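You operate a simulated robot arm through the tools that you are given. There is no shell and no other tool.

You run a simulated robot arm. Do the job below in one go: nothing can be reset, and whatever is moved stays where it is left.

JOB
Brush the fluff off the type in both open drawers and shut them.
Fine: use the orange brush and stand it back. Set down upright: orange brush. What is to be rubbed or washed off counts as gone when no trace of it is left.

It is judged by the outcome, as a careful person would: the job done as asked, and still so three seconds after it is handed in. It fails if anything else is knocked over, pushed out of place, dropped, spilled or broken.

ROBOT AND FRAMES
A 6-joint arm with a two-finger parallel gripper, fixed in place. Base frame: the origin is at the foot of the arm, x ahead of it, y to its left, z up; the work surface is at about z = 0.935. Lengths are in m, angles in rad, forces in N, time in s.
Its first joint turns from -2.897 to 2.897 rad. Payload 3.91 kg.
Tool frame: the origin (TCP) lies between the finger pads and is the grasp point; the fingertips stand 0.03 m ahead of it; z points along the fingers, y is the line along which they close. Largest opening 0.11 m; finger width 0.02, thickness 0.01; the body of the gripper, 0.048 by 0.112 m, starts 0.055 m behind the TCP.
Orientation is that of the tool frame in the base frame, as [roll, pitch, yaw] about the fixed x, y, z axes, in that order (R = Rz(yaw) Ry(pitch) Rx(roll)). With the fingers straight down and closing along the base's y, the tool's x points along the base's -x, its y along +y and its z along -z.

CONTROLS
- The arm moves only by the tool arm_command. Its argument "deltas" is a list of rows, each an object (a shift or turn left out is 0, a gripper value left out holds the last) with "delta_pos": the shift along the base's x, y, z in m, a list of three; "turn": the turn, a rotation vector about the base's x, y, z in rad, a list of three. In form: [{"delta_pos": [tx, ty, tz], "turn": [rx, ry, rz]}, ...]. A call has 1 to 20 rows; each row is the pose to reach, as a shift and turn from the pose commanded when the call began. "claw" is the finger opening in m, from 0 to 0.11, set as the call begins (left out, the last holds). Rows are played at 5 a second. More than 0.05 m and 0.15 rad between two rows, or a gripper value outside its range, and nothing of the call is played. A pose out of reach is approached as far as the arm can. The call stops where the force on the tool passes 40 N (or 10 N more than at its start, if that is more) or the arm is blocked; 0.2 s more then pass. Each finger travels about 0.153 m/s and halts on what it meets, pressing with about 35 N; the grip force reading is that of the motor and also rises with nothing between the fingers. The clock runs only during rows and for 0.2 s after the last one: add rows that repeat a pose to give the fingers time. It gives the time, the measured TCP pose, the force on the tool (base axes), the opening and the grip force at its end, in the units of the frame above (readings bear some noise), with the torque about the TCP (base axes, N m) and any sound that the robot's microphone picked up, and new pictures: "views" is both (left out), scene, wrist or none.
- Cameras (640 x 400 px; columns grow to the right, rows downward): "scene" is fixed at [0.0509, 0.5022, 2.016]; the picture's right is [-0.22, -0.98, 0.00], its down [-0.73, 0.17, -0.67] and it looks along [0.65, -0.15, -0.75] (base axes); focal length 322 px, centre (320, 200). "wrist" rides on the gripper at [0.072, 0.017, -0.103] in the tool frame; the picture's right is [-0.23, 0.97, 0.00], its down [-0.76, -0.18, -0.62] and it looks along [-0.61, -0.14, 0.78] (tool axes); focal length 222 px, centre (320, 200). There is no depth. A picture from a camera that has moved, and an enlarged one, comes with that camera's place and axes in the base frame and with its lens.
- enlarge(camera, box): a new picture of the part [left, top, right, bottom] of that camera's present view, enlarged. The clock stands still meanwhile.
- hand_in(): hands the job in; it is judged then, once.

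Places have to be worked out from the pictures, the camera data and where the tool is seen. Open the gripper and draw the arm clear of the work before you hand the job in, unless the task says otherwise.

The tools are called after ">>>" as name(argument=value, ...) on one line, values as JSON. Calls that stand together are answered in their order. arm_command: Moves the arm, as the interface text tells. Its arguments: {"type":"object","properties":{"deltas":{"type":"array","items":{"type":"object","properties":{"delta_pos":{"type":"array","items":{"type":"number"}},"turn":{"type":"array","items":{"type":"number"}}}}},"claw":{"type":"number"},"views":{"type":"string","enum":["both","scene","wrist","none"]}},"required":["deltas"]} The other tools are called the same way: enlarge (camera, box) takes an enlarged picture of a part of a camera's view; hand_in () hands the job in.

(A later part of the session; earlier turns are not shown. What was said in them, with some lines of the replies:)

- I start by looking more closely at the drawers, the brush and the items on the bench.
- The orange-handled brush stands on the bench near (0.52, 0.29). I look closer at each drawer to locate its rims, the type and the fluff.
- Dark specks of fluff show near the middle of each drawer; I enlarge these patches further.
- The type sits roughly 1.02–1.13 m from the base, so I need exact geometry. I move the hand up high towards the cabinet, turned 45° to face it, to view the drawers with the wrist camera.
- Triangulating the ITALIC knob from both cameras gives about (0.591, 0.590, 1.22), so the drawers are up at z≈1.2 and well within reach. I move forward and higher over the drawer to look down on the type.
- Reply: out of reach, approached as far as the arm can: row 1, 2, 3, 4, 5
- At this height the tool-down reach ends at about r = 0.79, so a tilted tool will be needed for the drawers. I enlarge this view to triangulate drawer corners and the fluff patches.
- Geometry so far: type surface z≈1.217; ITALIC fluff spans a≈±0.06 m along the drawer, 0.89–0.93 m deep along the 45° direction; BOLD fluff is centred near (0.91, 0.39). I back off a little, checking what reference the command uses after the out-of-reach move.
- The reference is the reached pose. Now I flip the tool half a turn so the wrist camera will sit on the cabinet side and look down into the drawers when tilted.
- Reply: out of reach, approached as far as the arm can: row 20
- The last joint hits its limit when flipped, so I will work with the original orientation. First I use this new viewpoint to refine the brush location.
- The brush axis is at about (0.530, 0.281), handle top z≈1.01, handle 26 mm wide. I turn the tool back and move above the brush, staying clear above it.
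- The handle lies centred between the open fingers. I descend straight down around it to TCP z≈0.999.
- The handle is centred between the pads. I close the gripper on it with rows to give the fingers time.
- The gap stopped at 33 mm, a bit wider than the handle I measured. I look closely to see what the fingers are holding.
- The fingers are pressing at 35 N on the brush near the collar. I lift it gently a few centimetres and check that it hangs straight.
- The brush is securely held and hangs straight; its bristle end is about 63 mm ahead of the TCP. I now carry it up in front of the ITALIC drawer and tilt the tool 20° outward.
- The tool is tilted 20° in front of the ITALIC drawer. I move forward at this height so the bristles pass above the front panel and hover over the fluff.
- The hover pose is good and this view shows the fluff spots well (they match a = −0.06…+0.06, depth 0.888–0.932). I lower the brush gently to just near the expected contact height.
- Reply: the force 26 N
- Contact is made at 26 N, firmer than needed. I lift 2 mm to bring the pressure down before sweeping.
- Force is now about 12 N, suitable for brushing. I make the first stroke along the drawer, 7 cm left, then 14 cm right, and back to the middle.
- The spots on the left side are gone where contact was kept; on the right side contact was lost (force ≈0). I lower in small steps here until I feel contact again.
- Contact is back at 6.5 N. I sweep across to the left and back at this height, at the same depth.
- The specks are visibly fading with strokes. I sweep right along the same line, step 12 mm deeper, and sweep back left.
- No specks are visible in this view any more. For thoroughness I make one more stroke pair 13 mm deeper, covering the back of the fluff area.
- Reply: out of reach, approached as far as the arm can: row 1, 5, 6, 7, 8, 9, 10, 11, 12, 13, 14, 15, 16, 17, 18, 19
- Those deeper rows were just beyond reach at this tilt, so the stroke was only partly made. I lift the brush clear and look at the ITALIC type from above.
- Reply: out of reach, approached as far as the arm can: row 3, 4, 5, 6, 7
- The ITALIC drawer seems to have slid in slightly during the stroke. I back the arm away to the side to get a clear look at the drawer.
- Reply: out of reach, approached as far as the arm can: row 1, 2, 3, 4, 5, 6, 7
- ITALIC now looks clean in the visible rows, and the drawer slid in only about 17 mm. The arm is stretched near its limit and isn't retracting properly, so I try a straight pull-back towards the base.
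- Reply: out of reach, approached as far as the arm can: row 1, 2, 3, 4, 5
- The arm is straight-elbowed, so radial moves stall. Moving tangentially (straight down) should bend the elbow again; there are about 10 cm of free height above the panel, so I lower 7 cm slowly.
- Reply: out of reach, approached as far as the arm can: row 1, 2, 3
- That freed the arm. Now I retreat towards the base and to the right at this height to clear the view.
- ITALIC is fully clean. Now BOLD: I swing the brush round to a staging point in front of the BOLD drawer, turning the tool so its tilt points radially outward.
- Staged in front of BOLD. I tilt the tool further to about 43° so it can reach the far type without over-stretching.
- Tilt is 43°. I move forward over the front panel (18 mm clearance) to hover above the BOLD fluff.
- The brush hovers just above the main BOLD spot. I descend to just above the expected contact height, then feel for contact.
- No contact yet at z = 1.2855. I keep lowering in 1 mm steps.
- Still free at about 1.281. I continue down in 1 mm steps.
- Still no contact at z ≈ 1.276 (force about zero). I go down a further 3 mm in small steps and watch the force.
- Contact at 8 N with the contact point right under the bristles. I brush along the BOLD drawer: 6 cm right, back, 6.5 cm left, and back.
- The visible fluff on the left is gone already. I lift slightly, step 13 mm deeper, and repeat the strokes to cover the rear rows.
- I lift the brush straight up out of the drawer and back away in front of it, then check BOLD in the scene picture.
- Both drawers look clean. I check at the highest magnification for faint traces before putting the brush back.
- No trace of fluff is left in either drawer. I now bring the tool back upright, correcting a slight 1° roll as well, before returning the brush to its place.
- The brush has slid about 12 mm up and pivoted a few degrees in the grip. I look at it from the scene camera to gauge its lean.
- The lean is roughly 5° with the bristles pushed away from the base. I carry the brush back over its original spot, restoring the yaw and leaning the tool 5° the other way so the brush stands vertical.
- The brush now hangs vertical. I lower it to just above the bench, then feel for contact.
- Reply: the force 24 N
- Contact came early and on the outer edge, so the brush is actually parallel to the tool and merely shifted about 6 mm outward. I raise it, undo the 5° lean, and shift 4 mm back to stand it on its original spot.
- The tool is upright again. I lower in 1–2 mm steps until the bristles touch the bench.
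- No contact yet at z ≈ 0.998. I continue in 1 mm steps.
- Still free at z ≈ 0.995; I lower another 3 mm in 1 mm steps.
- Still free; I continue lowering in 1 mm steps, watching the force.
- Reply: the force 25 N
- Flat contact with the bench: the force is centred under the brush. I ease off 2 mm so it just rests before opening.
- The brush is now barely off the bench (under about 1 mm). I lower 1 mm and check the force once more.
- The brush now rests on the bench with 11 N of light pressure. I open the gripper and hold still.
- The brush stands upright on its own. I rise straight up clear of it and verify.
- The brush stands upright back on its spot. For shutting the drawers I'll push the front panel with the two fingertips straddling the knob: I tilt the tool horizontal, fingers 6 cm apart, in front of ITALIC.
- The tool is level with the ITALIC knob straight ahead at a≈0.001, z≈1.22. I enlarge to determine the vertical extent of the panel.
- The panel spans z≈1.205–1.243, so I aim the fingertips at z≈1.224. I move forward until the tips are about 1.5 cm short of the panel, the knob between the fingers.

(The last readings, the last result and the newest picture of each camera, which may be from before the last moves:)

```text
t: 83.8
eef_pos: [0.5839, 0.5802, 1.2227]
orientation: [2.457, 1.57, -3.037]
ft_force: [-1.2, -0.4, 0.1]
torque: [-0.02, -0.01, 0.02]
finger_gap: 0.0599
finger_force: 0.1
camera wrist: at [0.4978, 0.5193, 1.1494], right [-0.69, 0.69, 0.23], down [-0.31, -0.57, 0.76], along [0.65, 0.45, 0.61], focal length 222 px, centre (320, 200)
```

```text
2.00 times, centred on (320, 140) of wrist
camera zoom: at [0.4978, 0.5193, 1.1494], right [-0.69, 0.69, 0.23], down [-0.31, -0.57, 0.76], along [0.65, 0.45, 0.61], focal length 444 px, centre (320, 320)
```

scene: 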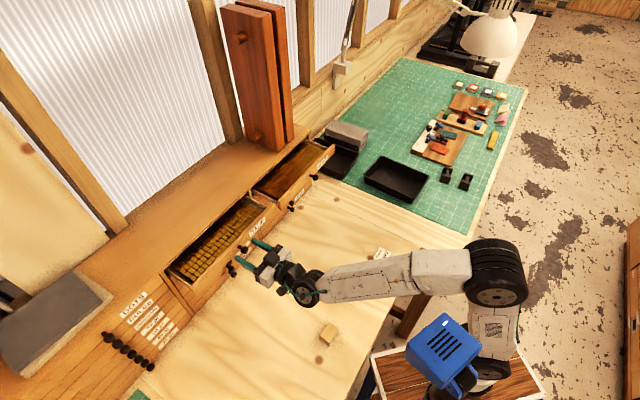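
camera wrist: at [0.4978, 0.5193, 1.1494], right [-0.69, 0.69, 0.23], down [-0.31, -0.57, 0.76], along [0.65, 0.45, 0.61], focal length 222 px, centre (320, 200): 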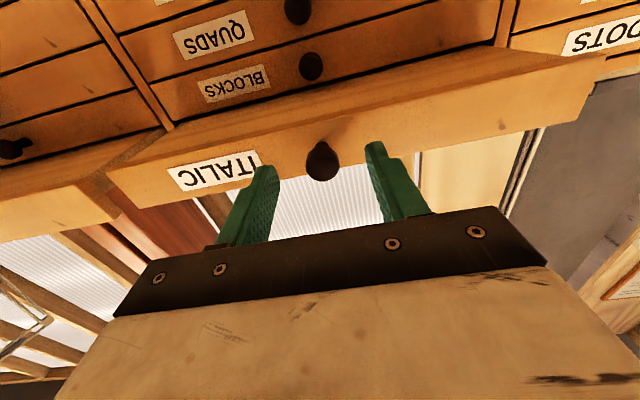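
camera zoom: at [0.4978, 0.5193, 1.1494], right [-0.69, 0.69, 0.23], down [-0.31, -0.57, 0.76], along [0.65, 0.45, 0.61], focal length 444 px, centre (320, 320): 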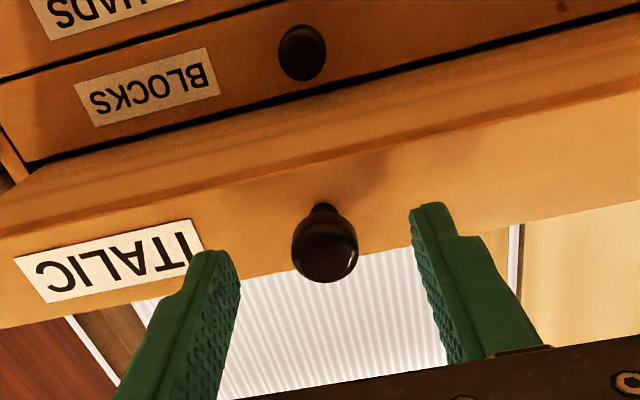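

The fingers straddle the ITALIC knob properly. I push the panel inward about 8 cm at 5 cm/s, watching the force.

>>> arm_command(deltas=[{"delta_pos": [0.007, 0.007, 0]}, {"delta_pos": [0.014, 0.014, 0]}, {"delta_pos": [0.021, 0.021, 0]}, {"delta_pos": [0.028, 0.028, 0]}, {"delta_pos": [0.035, 0.035, 0]}, {"delta_pos": [0.042, 0.042, 0]}, {"delta_pos": [0.049, 0.049, 0]}, {"delta_pos": [0.056, 0.056, 0]}, {"delta_pos": [0.063, 0.063, 0]}, {"delta_pos": [0.07, 0.07, 0]}, {"delta_pos": [0.07, 0.07, 0]}])

>>> enlarge(camera="scene", box=[190, 170, 310, 280])

```text
t: 86.2
eef_pos: [0.6515, 0.6517, 1.2234]
orientation: [2.459, 1.57, -3.036]
ft_force: [-0.5, 0.3, -0.1]
torque: [-0.02, 0.01, -0.04]
finger_gap: 0.0601
finger_force: 0.1
camera wrist: at [0.5658, 0.5897, 1.1507], right [-0.69, 0.69, 0.23], down [-0.31, -0.57, 0.76], along [0.65, 0.45, 0.61], focal length 222 px, centre (320, 200)
```

scene: 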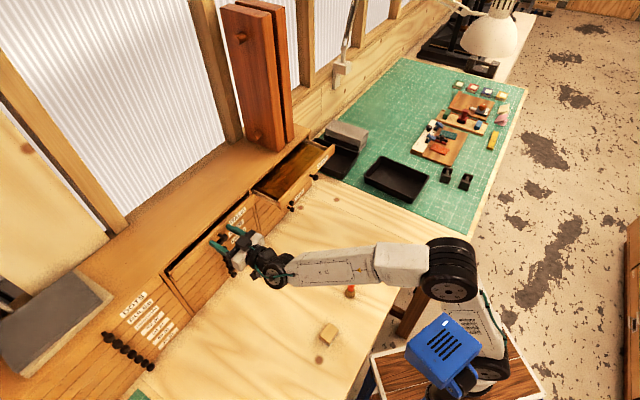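
wrist: 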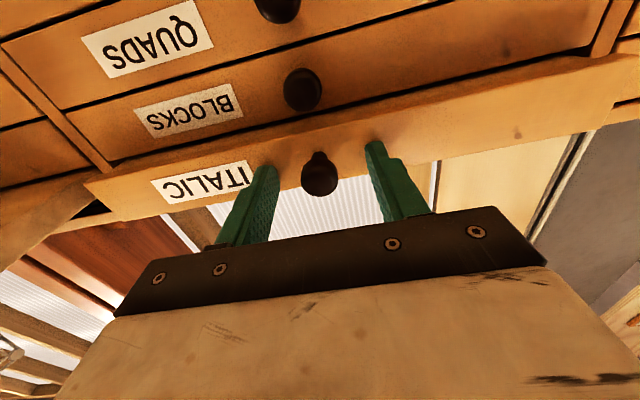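

```text
3.64 times, centred on (250, 225) of scene
camera zoom: at [0.0509, 0.5022, 2.016], right [-0.22, -0.98, 0.0], down [-0.73, 0.17, -0.67], along [0.65, -0.15, -0.75], focal length 1170 px, centre (574, 109)
```

zoom: 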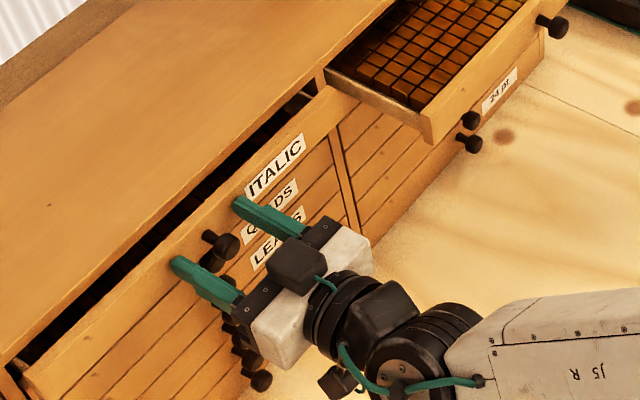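

The drawer slides in easily with about 2–3 cm to go. I keep pushing slowly until it stops.

>>> arm_command(deltas=[{"delta_pos": [0.003, 0.003, 0]}, {"delta_pos": [0.006, 0.006, 0]}, {"delta_pos": [0.009, 0.009, 0]}, {"delta_pos": [0.012, 0.012, 0]}, {"delta_pos": [0.015, 0.015, 0]}, {"delta_pos": [0.017, 0.017, 0]}, {"delta_pos": [0.019, 0.019, 0]}, {"delta_pos": [0.021, 0.021, 0]}, {"delta_pos": [0.023, 0.023, 0]}, {"delta_pos": [0.025, 0.025, 0]}, {"delta_pos": [0.027, 0.027, 0]}, {"delta_pos": [0.029, 0.029, 0]}])

>>> enlarge(camera="scene", box=[190, 170, 310, 280])

```text
t: 88.2
eef_pos: [0.6709, 0.6721, 1.2232]
orientation: [2.744, 1.568, -2.751]
ft_force: [-20.2, -23.4, 2.1]
torque: [0.09, -0.19, -1.16]
finger_gap: 0.0609
finger_force: 1.2
stopped in row 9: the force on the tool passed its limit at 48 N (the readings are from after the stop); the commanded pose is now the measured one
camera wrist: at [0.5856, 0.6106, 1.1507], right [-0.69, 0.69, 0.23], down [-0.31, -0.57, 0.76], along [0.65, 0.46, 0.6], focal length 222 px, centre (320, 200)
```

scene: 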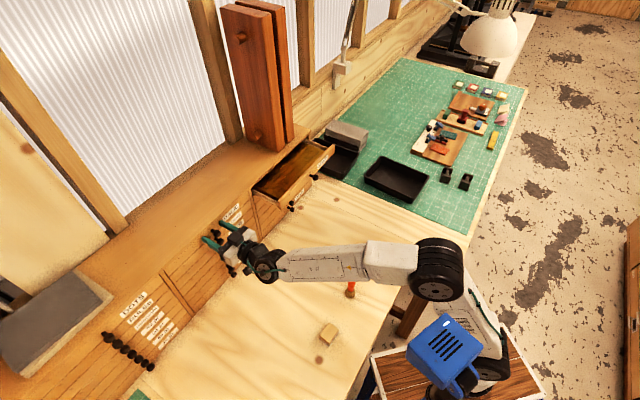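
wrist: 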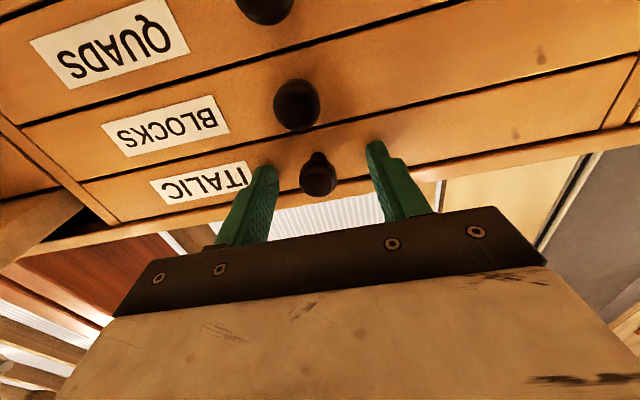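

```text
3.64 times, centred on (250, 225) of scene
camera zoom: at [0.0509, 0.5022, 2.016], right [-0.22, -0.98, 0.0], down [-0.73, 0.17, -0.67], along [0.65, -0.15, -0.75], focal length 1170 px, centre (574, 109)
```

zoom: 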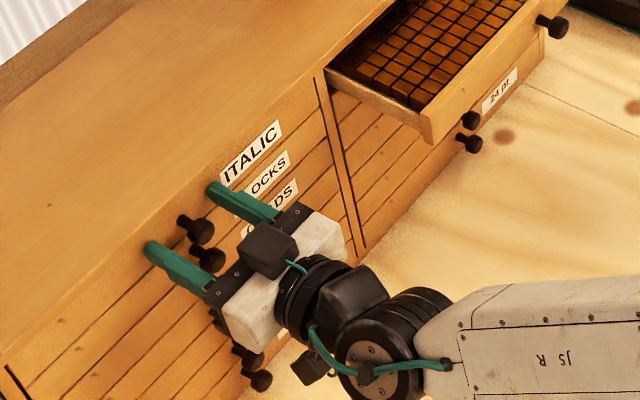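

The force rose sharply as the ITALIC drawer seated flush. I draw straight back and check it stays shut.

>>> arm_command(deltas=[{"delta_pos": [-0.005, -0.005, 0]}, {"delta_pos": [-0.02, -0.02, 0]}, {"delta_pos": [-0.045, -0.045, 0]}, {"delta_pos": [-0.075, -0.075, 0]}, {"delta_pos": [-0.105, -0.105, 0.0]}, {"delta_pos": [-0.13, -0.13, 0.0]}, {"delta_pos": [-0.13, -0.13, 0.0]}])

>>> enlarge(camera="scene", box=[160, 150, 330, 300])

>>> enlarge(camera="wrist", box=[100, 0, 500, 240])

```text
t: 89.8
eef_pos: [0.5423, 0.5438, 1.2208]
orientation: [2.946, 1.565, -2.546]
ft_force: [-0.5, 0.3, -0.5]
torque: [0.0, 0.0, -0.01]
finger_gap: 0.0601
finger_force: 0.0
camera wrist: at [0.4563, 0.482, 1.1483], right [-0.69, 0.69, 0.23], down [-0.31, -0.57, 0.76], along [0.65, 0.46, 0.6], focal length 222 px, centre (320, 200)
```

scene: 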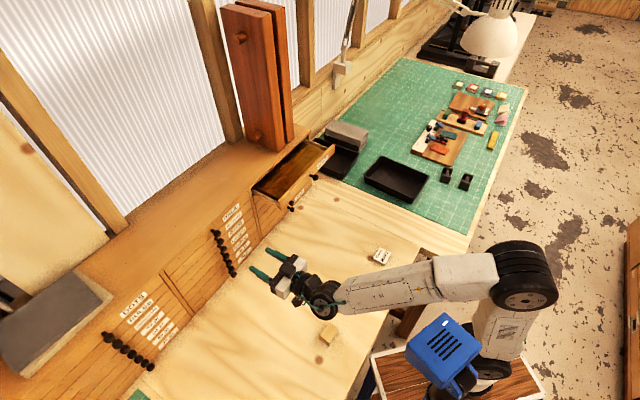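
wrist: 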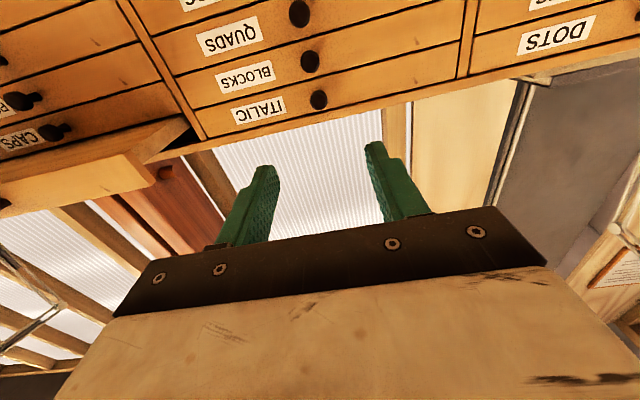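

```text
2.67 times, centred on (245, 225) of scene
camera zoom: at [0.0509, 0.5022, 2.016], right [-0.22, -0.98, 0.0], down [-0.73, 0.17, -0.67], along [0.65, -0.15, -0.75], focal length 858 px, centre (520, 133)
```

zoom: 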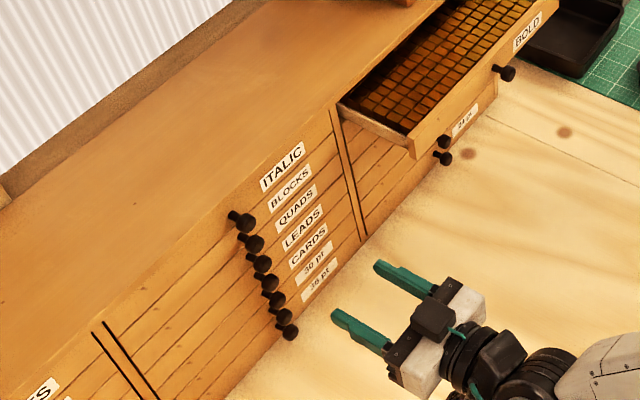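

```text
1.60 times, centred on (300, 120) of wrist
camera zoom: at [0.4563, 0.482, 1.1483], right [-0.69, 0.69, 0.23], down [-0.31, -0.57, 0.76], along [0.65, 0.46, 0.6], focal length 355 px, centre (352, 328)
```

zoom: 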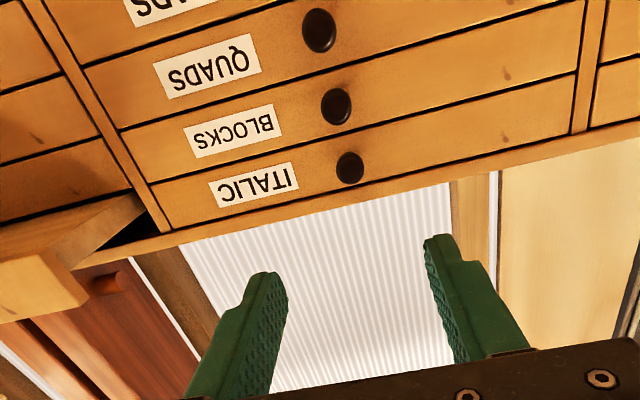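

ITALIC is shut flush. Now I move sideways along the cabinet to face the BOLD knob, keeping the same distance and height.

>>> arm_command(deltas=[{"delta_pos": [0.024, -0.034, 0.001]}, {"delta_pos": [0.052, -0.062, 0.002]}, {"delta_pos": [0.08, -0.09, 0.003]}, {"delta_pos": [0.108, -0.118, 0.003]}, {"delta_pos": [0.136, -0.146, 0.003]}, {"delta_pos": [0.164, -0.174, 0.003]}, {"delta_pos": [0.192, -0.202, 0.003]}, {"delta_pos": [0.22, -0.23, 0.003]}, {"delta_pos": [0.2517, -0.2617, 0.003]}, {"delta_pos": [0.2517, -0.2617, 0.003]}])

>>> enlarge(camera="wrist", box=[180, 0, 460, 200])

>>> enlarge(camera="scene", box=[250, 130, 370, 240])

```text
t: 92.0
eef_pos: [0.6287, 0.4348, 1.2197]
orientation: [3.09, 1.559, -2.44]
ft_force: [0.8, -0.3, -0.1]
torque: [0.04, 0.01, 0.02]
finger_gap: 0.0598
finger_force: 0.0
out of reach, approached as far as the arm can: row 4, 5, 6, 7, 8, 9, 10
camera wrist: at [0.5409, 0.3761, 1.1478], right [-0.66, 0.71, 0.23], down [-0.33, -0.55, 0.77], along [0.67, 0.44, 0.6], focal length 222 px, centre (320, 200)
```

scene: 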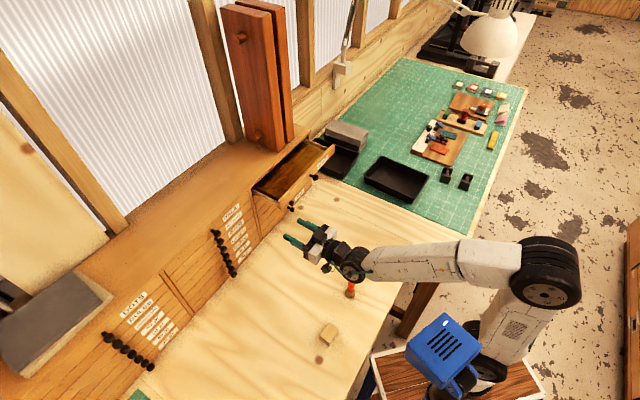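
wrist: 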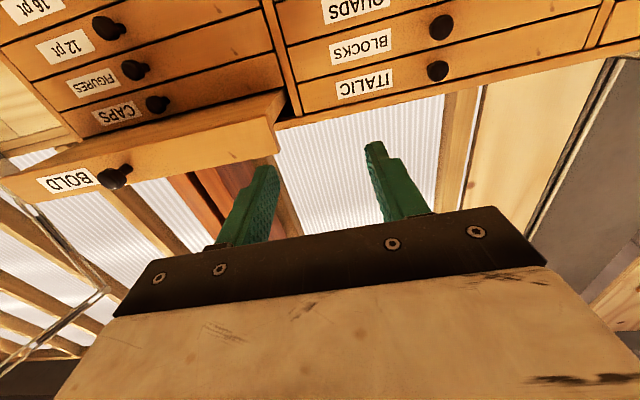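

```text
2.00 times, centred on (320, 100) of wrist
camera zoom: at [0.5409, 0.3761, 1.1478], right [-0.66, 0.71, 0.23], down [-0.33, -0.55, 0.77], along [0.67, 0.44, 0.6], focal length 444 px, centre (320, 400)
```

zoom: 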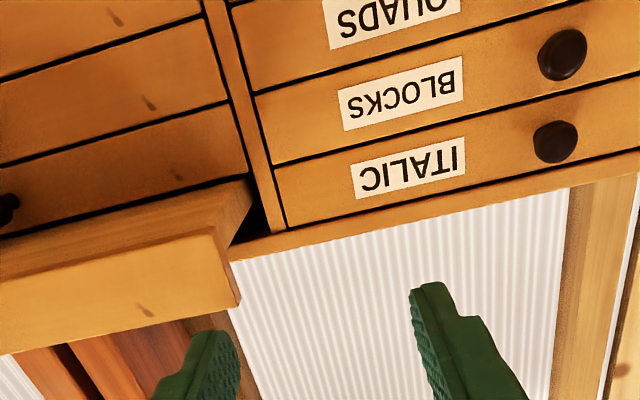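

```text
3.64 times, centred on (310, 185) of scene
camera zoom: at [0.0509, 0.5022, 2.016], right [-0.22, -0.98, 0.0], down [-0.73, 0.17, -0.67], along [0.65, -0.15, -0.75], focal length 1170 px, centre (356, 254)
```

zoom: 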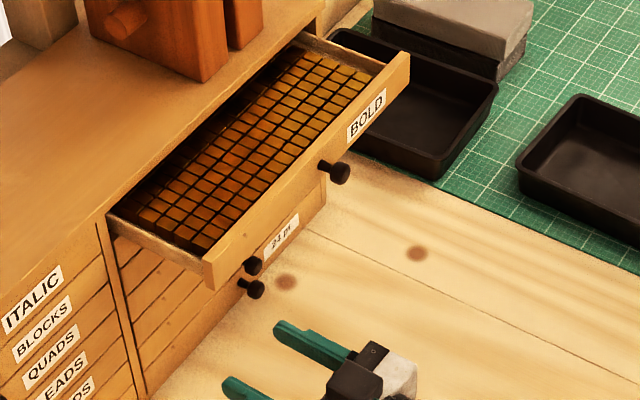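

The move stalled part-way, apparently because the level tool must turn with the arm. I rotate the tool azimuth about 20° clockwise here, which worked at BOLD before.

>>> arm_command(deltas=[{"turn": [0, 0, -0.06]}, {"turn": [0, 0, -0.12]}, {"turn": [0, 0, -0.18]}, {"turn": [0, 0, -0.24]}, {"turn": [0, 0, -0.3]}, {"turn": [0, 0, -0.35]}, {"turn": [0, 0, -0.35]}], views="none")

```text
t: 93.6
eef_pos: [0.6338, 0.4255, 1.2148]
orientation: [2.987, 1.567, -2.859]
ft_force: [-0.3, -0.2, -0.3]
torque: [0.0, -0.02, 0.04]
finger_gap: 0.0599
finger_force: 0.0
```

The tool now points 25° in azimuth and follows without trouble. I continue sideways to face the BOLD drawer.

>>> arm_command(deltas=[{"delta_pos": [0.029, -0.029, 0.002]}, {"delta_pos": [0.058, -0.058, 0.004]}, {"delta_pos": [0.087, -0.087, 0.006]}, {"delta_pos": [0.116, -0.116, 0.008]}, {"delta_pos": [0.1444, -0.1444, 0.009]}, {"delta_pos": [0.1444, -0.1444, 0.009]}])

>>> enlarge(camera="wrist", box=[180, 20, 460, 220])

>>> enlarge(camera="scene", box=[260, 130, 380, 240])

```text
t: 95.0
eef_pos: [0.772, 0.2908, 1.228]
orientation: [3.042, 1.565, -2.816]
ft_force: [-0.2, 0.2, -0.3]
torque: [-0.03, -0.01, 0.02]
finger_gap: 0.0601
finger_force: 0.1
out of reach, approached as far as the arm can: row 5, 6
camera wrist: at [0.6694, 0.2629, 1.1557], right [-0.4, 0.89, 0.23], down [-0.49, -0.42, 0.77], along [0.77, 0.2, 0.6], focal length 222 px, centre (320, 200)
```

scene: 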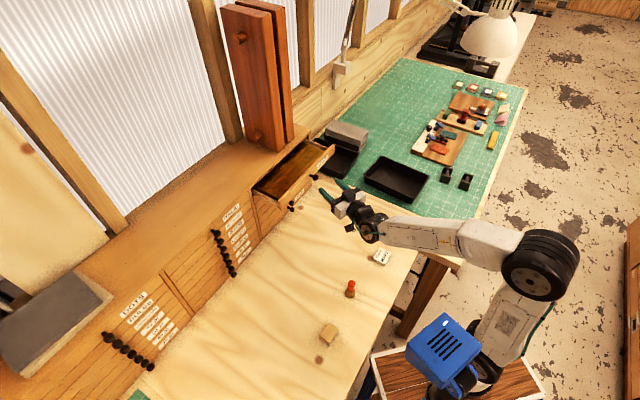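
wrist: 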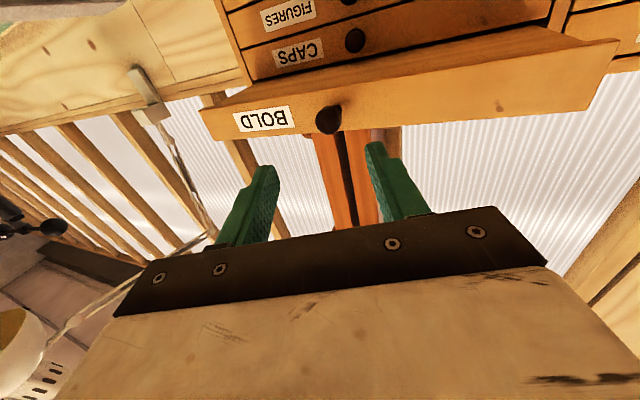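

```text
2.00 times, centred on (320, 120) of wrist
camera zoom: at [0.6694, 0.2629, 1.1557], right [-0.4, 0.89, 0.23], down [-0.49, -0.42, 0.77], along [0.77, 0.2, 0.6], focal length 444 px, centre (320, 360)
```

zoom: 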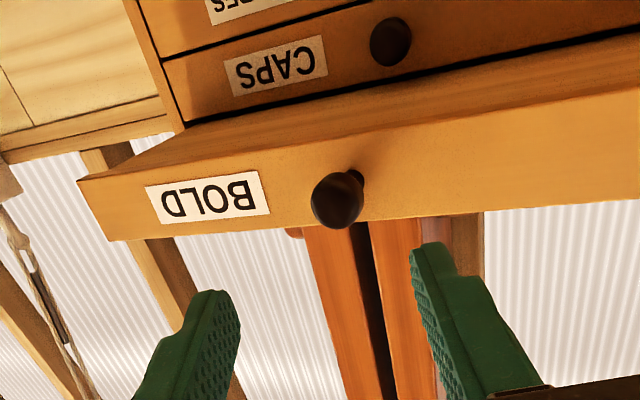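

```text
3.64 times, centred on (320, 185) of scene
camera zoom: at [0.0509, 0.5022, 2.016], right [-0.22, -0.98, 0.0], down [-0.73, 0.17, -0.67], along [0.65, -0.15, -0.75], focal length 1170 px, centre (320, 254)
```

zoom: 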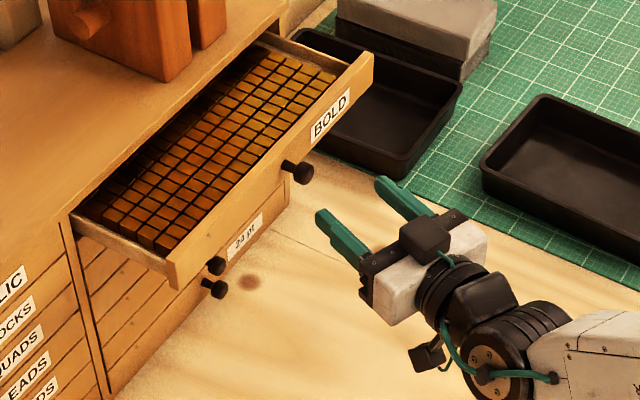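

The stall comes from the level tool lining up with the forearm (wrist singularity). I tilt the fingers down to about 55° from vertical, which frees the wrist and still gives a good push on the panel.

>>> arm_command(deltas=[{"delta_pos": [-0.005, -0.005, 0.002], "turn": [-0.0504, 0.1113, 0]}, {"delta_pos": [-0.01, -0.01, 0.004], "turn": [-0.1008, 0.2226, 0]}, {"delta_pos": [-0.01, -0.01, 0.005], "turn": [-0.1512, 0.334, 0]}, {"delta_pos": [-0.01, -0.01, 0.005], "turn": [-0.2016, 0.4453, 0]}, {"delta_pos": [-0.01, -0.01, 0.005], "turn": [-0.252, 0.5566, 0]}, {"delta_pos": [-0.01, -0.01, 0.005], "turn": [-0.252, 0.5566, 0]}])

```text
t: 96.4
eef_pos: [0.7611, 0.2815, 1.2315]
orientation: [3.135, 0.957, -2.708]
ft_force: [-0.2, 0.6, -0.4]
torque: [-0.02, 0.01, -0.06]
finger_gap: 0.06
finger_force: 0.0
out of reach, approached as far as the arm can: row 4, 5
camera wrist: at [0.6392, 0.2433, 1.2321], right [-0.29, 0.94, 0.19], down [0.01, -0.19, 0.98], along [0.96, 0.29, 0.04], focal length 222 px, centre (320, 200)
```

scene: 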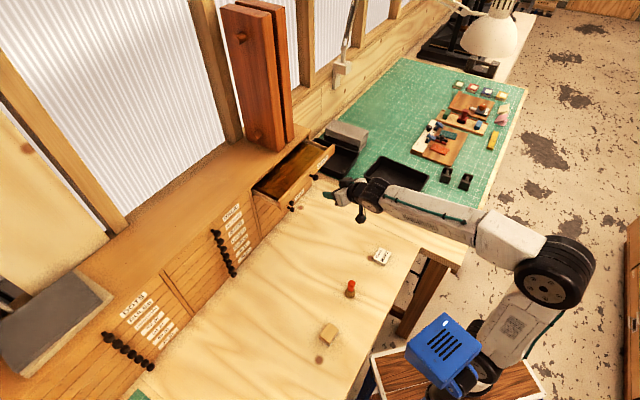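
wrist: 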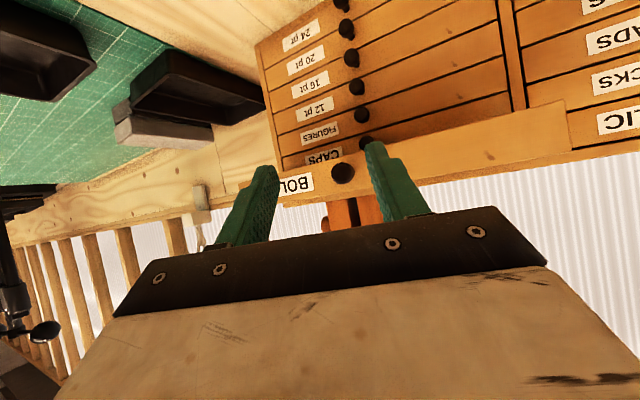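

The tool is now free at 55° with the BOLD knob at a≈0.360, z≈1.218. I move so the fingers straddle the knob, stopping about 1 cm short of the panel.

>>> arm_command(deltas=[{"delta_pos": [0.0127, -0.0027, 0.001]}, {"delta_pos": [0.0227, 0.0073, 0.0015]}, {"delta_pos": [0.0377, 0.0223, 0.0015]}, {"delta_pos": [0.0522, 0.0368, 0.0015]}, {"delta_pos": [0.0522, 0.0368, 0.0015]}])

>>> enlarge(camera="scene", box=[280, 140, 370, 220])

>>> enlarge(camera="wrist", box=[200, 80, 440, 240])

```text
t: 97.6
eef_pos: [0.8119, 0.319, 1.2346]
orientation: [3.127, 0.953, -2.716]
ft_force: [-0.8, -0.7, 0.1]
torque: [0.03, 0.01, 0.0]
finger_gap: 0.06
finger_force: 0.0
camera wrist: at [0.6892, 0.2807, 1.2344], right [-0.29, 0.94, 0.19], down [0.02, -0.2, 0.98], along [0.96, 0.29, 0.04], focal length 222 px, centre (320, 200)
```

scene: 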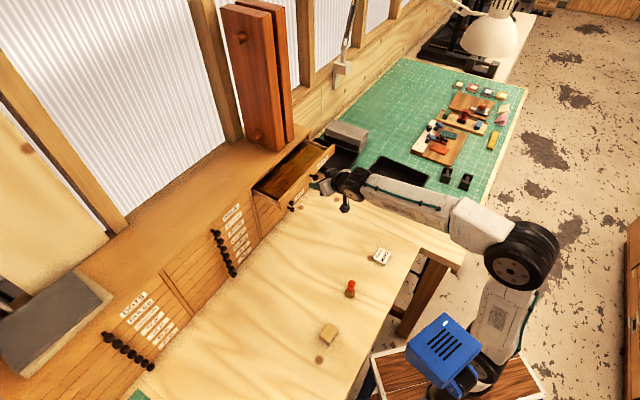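
wrist: 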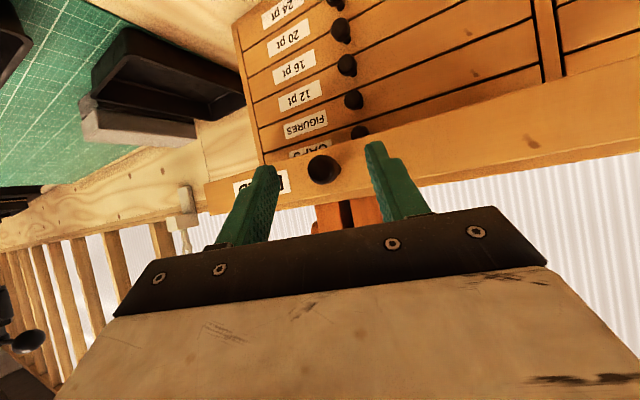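

```text
5.00 times, centred on (325, 180) of scene
camera zoom: at [0.0509, 0.5022, 2.016], right [-0.22, -0.98, 0.0], down [-0.73, 0.17, -0.67], along [0.65, -0.15, -0.75], focal length 1609 px, centre (295, 300)
```

zoom: 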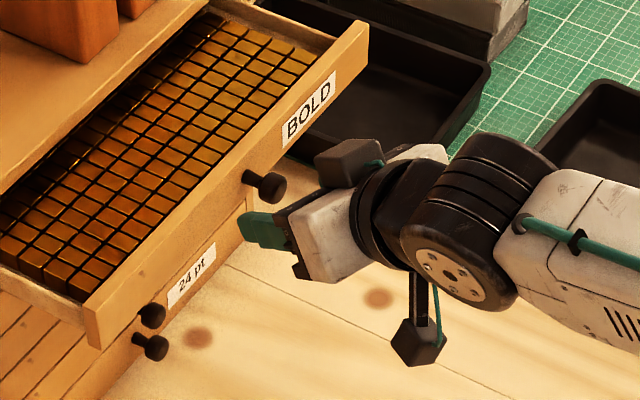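

```text
2.50 times, centred on (320, 160) of wrist
camera zoom: at [0.6892, 0.2807, 1.2344], right [-0.29, 0.94, 0.19], down [0.02, -0.2, 0.98], along [0.96, 0.29, 0.04], focal length 555 px, centre (320, 300)
```

zoom: 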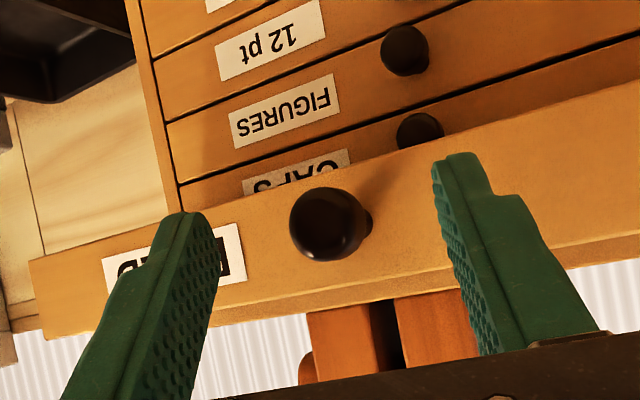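

The knob sits between the open fingers. I push the BOLD drawer inward about 10 cm along the cabinet's depth direction.

>>> arm_command(deltas=[{"delta_pos": [0.007, 0.007, 0]}, {"delta_pos": [0.014, 0.014, 0]}, {"delta_pos": [0.021, 0.021, 0]}, {"delta_pos": [0.028, 0.028, 0]}, {"delta_pos": [0.035, 0.035, 0]}, {"delta_pos": [0.042, 0.042, 0]}, {"delta_pos": [0.049, 0.049, 0]}, {"delta_pos": [0.056, 0.056, 0]}, {"delta_pos": [0.063, 0.063, 0]}, {"delta_pos": [0.07, 0.07, 0]}, {"delta_pos": [0.07, 0.07, 0]}])

>>> enlarge(camera="scene", box=[260, 130, 360, 220])

>>> enlarge(camera="wrist", box=[200, 80, 440, 240])

```text
t: 100.0
eef_pos: [0.8844, 0.3887, 1.2333]
orientation: [3.127, 0.958, -2.719]
ft_force: [-0.5, 0.3, 0.0]
torque: [-0.01, 0.03, 0.0]
finger_gap: 0.0599
finger_force: 0.0
camera wrist: at [0.7609, 0.3511, 1.2341], right [-0.29, 0.94, 0.19], down [0.02, -0.2, 0.98], along [0.96, 0.29, 0.04], focal length 222 px, centre (320, 200)
```

scene: 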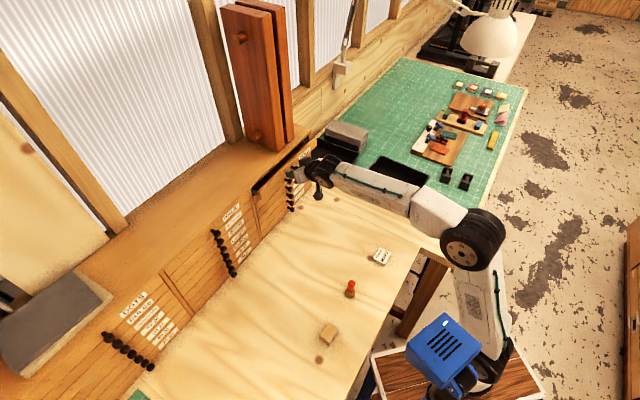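
wrist: 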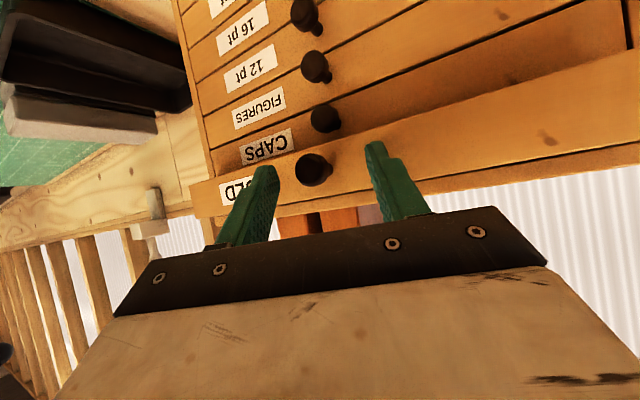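

```text
4.44 times, centred on (310, 175) of scene
camera zoom: at [0.0509, 0.5022, 2.016], right [-0.22, -0.98, 0.0], down [-0.73, 0.17, -0.67], along [0.65, -0.15, -0.75], focal length 1430 px, centre (364, 311)
```

zoom: 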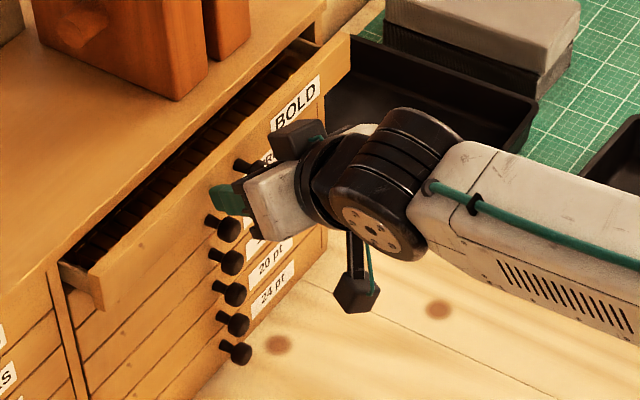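

```text
2.50 times, centred on (320, 160) of wrist
camera zoom: at [0.7609, 0.3511, 1.2341], right [-0.29, 0.94, 0.19], down [0.02, -0.2, 0.98], along [0.96, 0.29, 0.04], focal length 555 px, centre (320, 300)
```

zoom: 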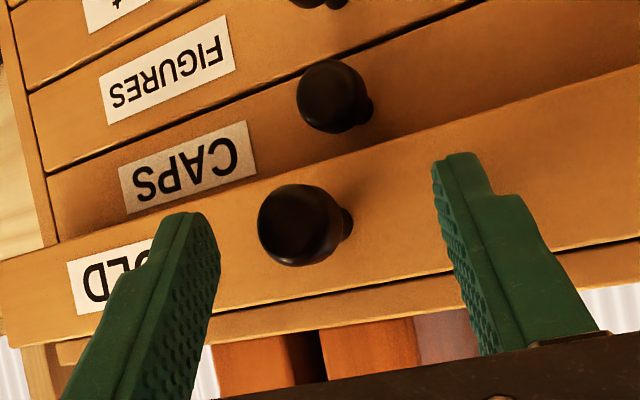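

The drawer slides freely with about 4 cm left. I continue pushing slowly until it seats.

>>> arm_command(deltas=[{"delta_pos": [0.004, 0.004, 0]}, {"delta_pos": [0.008, 0.008, 0]}, {"delta_pos": [0.012, 0.012, 0]}, {"delta_pos": [0.016, 0.016, 0]}, {"delta_pos": [0.019, 0.019, 0]}, {"delta_pos": [0.022, 0.022, 0]}, {"delta_pos": [0.024, 0.024, 0]}, {"delta_pos": [0.026, 0.026, 0]}, {"delta_pos": [0.028, 0.028, 0]}, {"delta_pos": [0.03, 0.03, 0]}, {"delta_pos": [0.032, 0.032, 0]}, {"delta_pos": [0.034, 0.034, 0]}])

>>> enlarge(camera="scene", box=[260, 130, 360, 220])

>>> enlarge(camera="wrist", box=[140, 60, 440, 240])

```text
t: 102.3
eef_pos: [0.9112, 0.4176, 1.2344]
orientation: [3.131, 0.95, -2.716]
ft_force: [-24.4, -15.1, 1.8]
torque: [-0.01, 0.2, 1.05]
finger_gap: 0.0582
finger_force: 0.1
stopped in row 11: the force on the tool passed its limit at 47 N (the readings are from after the stop); the commanded pose is now the measured one
camera wrist: at [0.7884, 0.3792, 1.2348], right [-0.29, 0.94, 0.19], down [0.02, -0.19, 0.98], along [0.96, 0.29, 0.04], focal length 222 px, centre (320, 200)
```

scene: 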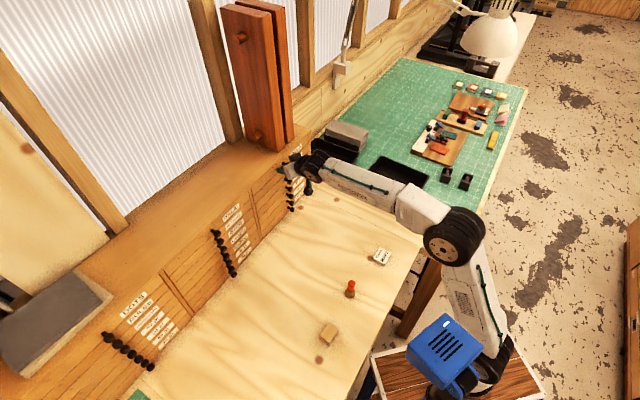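
wrist: 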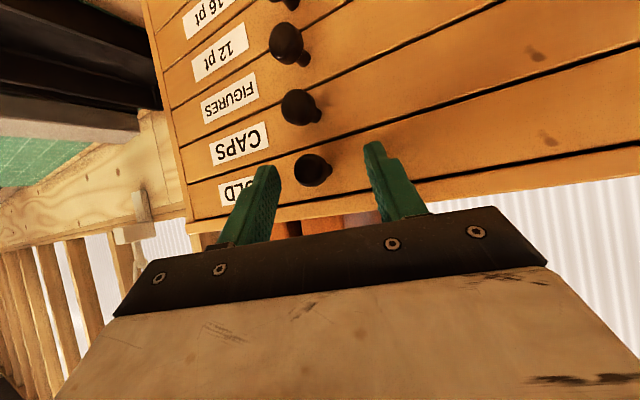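

```text
4.44 times, centred on (310, 175) of scene
camera zoom: at [0.0509, 0.5022, 2.016], right [-0.22, -0.98, 0.0], down [-0.73, 0.17, -0.67], along [0.65, -0.15, -0.75], focal length 1430 px, centre (364, 311)
```

zoom: 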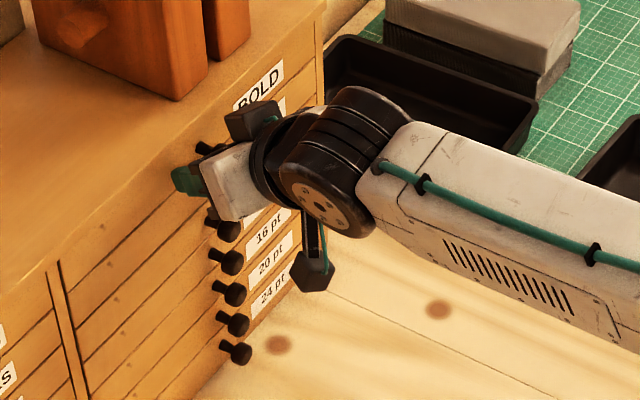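

```text
2.13 times, centred on (290, 150) of wrist
camera zoom: at [0.7884, 0.3792, 1.2348], right [-0.29, 0.94, 0.19], down [0.02, -0.19, 0.98], along [0.96, 0.29, 0.04], focal length 474 px, centre (384, 307)
```

zoom: 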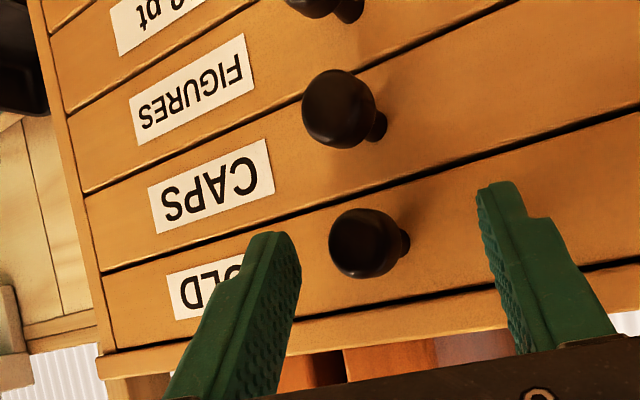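

BOLD has seated flush at the stop. I draw the hand straight back away from the knob.

>>> arm_command(deltas=[{"delta_pos": [-0.005, -0.005, 0]}, {"delta_pos": [-0.02, -0.02, 0]}, {"delta_pos": [-0.045, -0.045, 0]}, {"delta_pos": [-0.075, -0.075, 0]}, {"delta_pos": [-0.105, -0.105, 0.0]}, {"delta_pos": [-0.13, -0.13, 0.0]}, {"delta_pos": [-0.16, -0.14, 0.01]}, {"delta_pos": [-0.19, -0.14, 0.02]}, {"delta_pos": [-0.19, -0.14, 0.02]}])

>>> enlarge(camera="scene", box=[150, 110, 350, 270])

>>> enlarge(camera="wrist", box=[140, 60, 640, 300])

```text
t: 104.3
eef_pos: [0.7211, 0.2785, 1.2541]
orientation: [3.13, 0.951, -2.715]
ft_force: [0.4, 0.2, 0.0]
torque: [-0.01, 0.04, 0.03]
finger_gap: 0.06
finger_force: 0.0
camera wrist: at [0.5992, 0.2407, 1.2553], right [-0.29, 0.94, 0.19], down [0.02, -0.19, 0.98], along [0.96, 0.29, 0.04], focal length 222 px, centre (320, 200)
```

scene: 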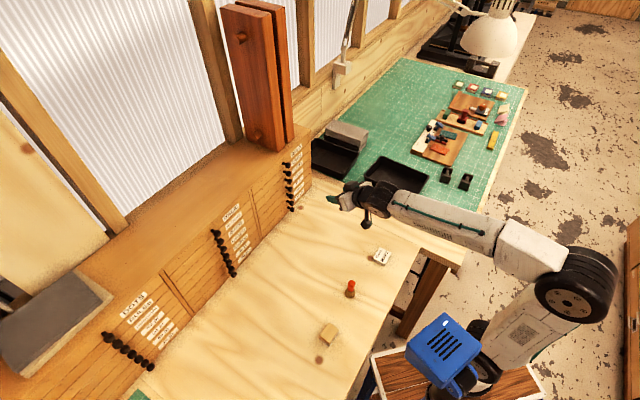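
wrist: 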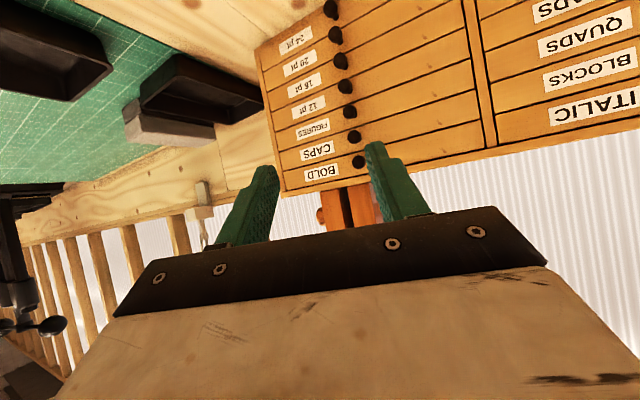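

```text
2.50 times, centred on (250, 190) of scene
camera zoom: at [0.0509, 0.5022, 2.016], right [-0.22, -0.98, 0.0], down [-0.73, 0.17, -0.67], along [0.65, -0.15, -0.75], focal length 804 px, centre (495, 225)
```

zoom: 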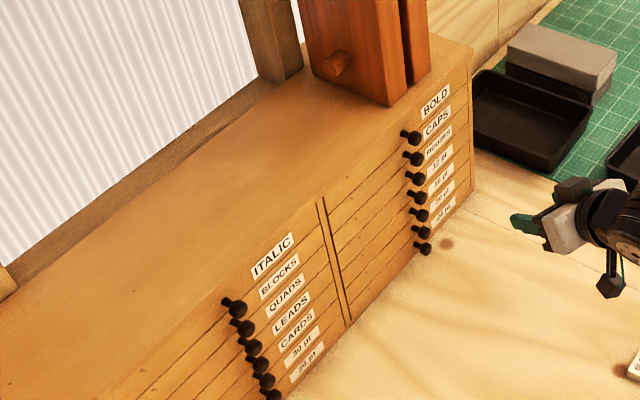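

```text
1.28 times, centred on (390, 180) of wrist
camera zoom: at [0.5992, 0.2407, 1.2553], right [-0.29, 0.94, 0.19], down [0.02, -0.19, 0.98], along [0.96, 0.29, 0.04], focal length 284 px, centre (230, 226)
```

zoom: 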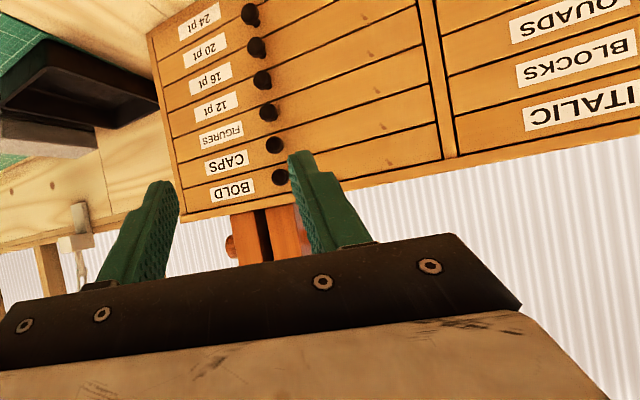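

Both drawers look shut. I check their flushness and the brush and other items close-up before retreating.

>>> enlarge(camera="scene", box=[200, 180, 280, 260])

>>> enlarge(camera="scene", box=[265, 130, 325, 200])

>>> enlarge(camera="scene", box=[310, 230, 410, 350])

```text
5.00 times, centred on (240, 220) of scene
camera zoom: at [0.0509, 0.5022, 2.016], right [-0.22, -0.98, 0.0], down [-0.73, 0.17, -0.67], along [0.65, -0.15, -0.75], focal length 1609 px, centre (720, 100)
```

zoom: 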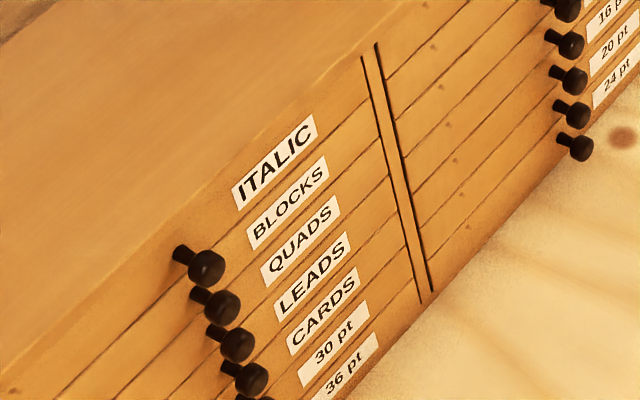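

```text
5.71 times, centred on (295, 165) of scene
camera zoom: at [0.0509, 0.5022, 2.016], right [-0.22, -0.98, 0.0], down [-0.73, 0.17, -0.67], along [0.65, -0.15, -0.75], focal length 1839 px, centre (463, 400)
```

zoom: 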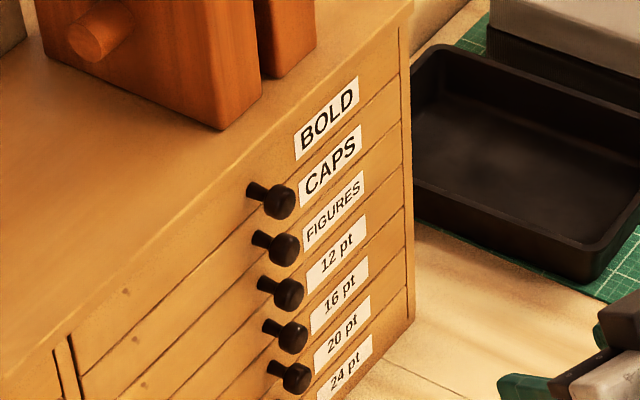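

```text
3.33 times, centred on (360, 290) of scene
camera zoom: at [0.0509, 0.5022, 2.016], right [-0.22, -0.98, 0.0], down [-0.73, 0.17, -0.67], along [0.65, -0.15, -0.75], focal length 1072 px, centre (187, -100)
```

zoom: 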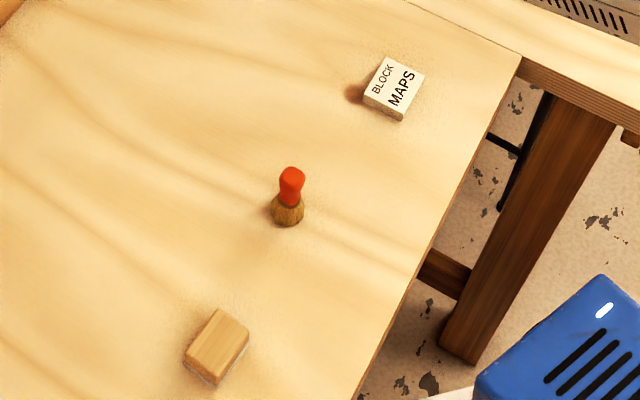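

Both drawers are flush, the brush stands upright, and nothing else has moved. I open the gripper fully, straighten the tool and draw the arm up and back clear of the work.

>>> arm_command(deltas=[{"delta_pos": [-0.03, -0.004, 0.022], "turn": [-0.0493, 0.108, 0]}, {"delta_pos": [-0.06, -0.008, 0.044], "turn": [-0.0985, 0.216, 0]}, {"delta_pos": [-0.09, -0.012, 0.066], "turn": [-0.1478, 0.324, 0]}, {"delta_pos": [-0.12, -0.015, 0.088], "turn": [-0.197, 0.4323, 0]}, {"delta_pos": [-0.15, -0.018, 0.11], "turn": [-0.2463, 0.54, 0]}, {"delta_pos": [-0.18, -0.02, 0.132], "turn": [-0.2955, 0.648, 0]}, {"delta_pos": [-0.21, -0.02, 0.154], "turn": [-0.3448, 0.756, 0]}, {"delta_pos": [-0.24, -0.02, 0.175], "turn": [-0.394, 0.8645, 0]}, {"delta_pos": [-0.26, -0.02, 0.19], "turn": [-0.394, 0.8645, 0]}, {"delta_pos": [-0.26, -0.02, 0.19], "turn": [-0.394, 0.8645, 0]}], claw=0.11)

>>> enlarge(camera="scene", box=[325, 265, 375, 305])

```text
t: 106.5
eef_pos: [0.4638, 0.2603, 1.4413]
orientation: [3.131, -0.002, -2.717]
ft_force: [0.1, 0.1, 0.3]
torque: [0.02, -0.04, -0.03]
finger_gap: 0.1102
finger_force: 0.0
camera wrist: at [0.39, 0.2448, 1.5447], right [-0.2, 0.98, 0.01], down [0.77, 0.15, 0.62], along [0.61, 0.13, -0.78], focal length 222 px, centre (320, 200)
```

scene: 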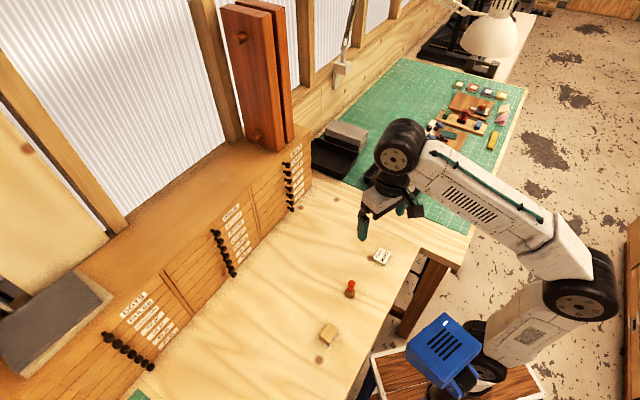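
wrist: 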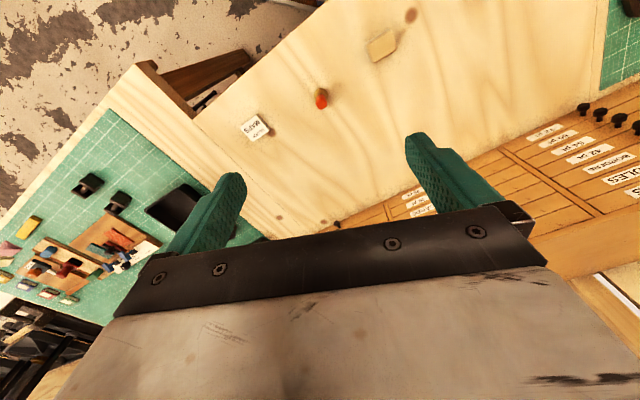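

```text
10.00 times, centred on (350, 285) of scene
camera zoom: at [0.0509, 0.5022, 2.016], right [-0.22, -0.98, 0.0], down [-0.73, 0.17, -0.67], along [0.65, -0.15, -0.75], focal length 3218 px, centre (20, -650)
```

zoom: 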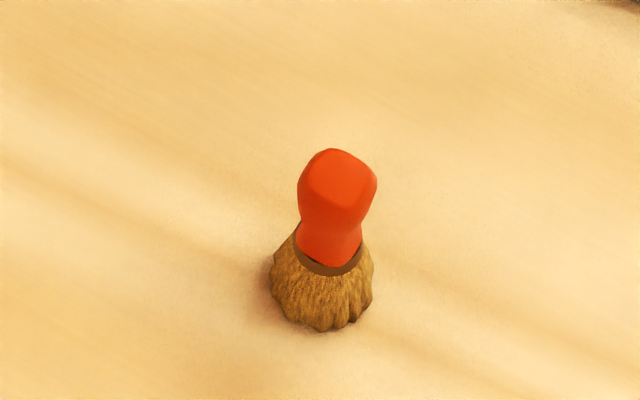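

The fluff is gone from both drawers and both are shut flush. The orange brush stands upright on its spot, and the arm is clear with the gripper open. I hand in the job.

>>> hand_in()

```text
The job is handed in.
```

I brushed the fluff off the type in both the ITALIC and BOLD drawers and shut them. After brushing I looked at each drawer under the strongest magnification and saw no trace left, though the rearmost rows under the cabinet top were in shadow.

- **Drawers:** both sit flush with the drawers around them.
- **Brush:** the orange brush stands upright where it was, within a few millimetres.
- **Other items:** nothing else on the bench looked moved or knocked over when I checked.

The arm is drawn clear with the gripper open, and the job is handed in.
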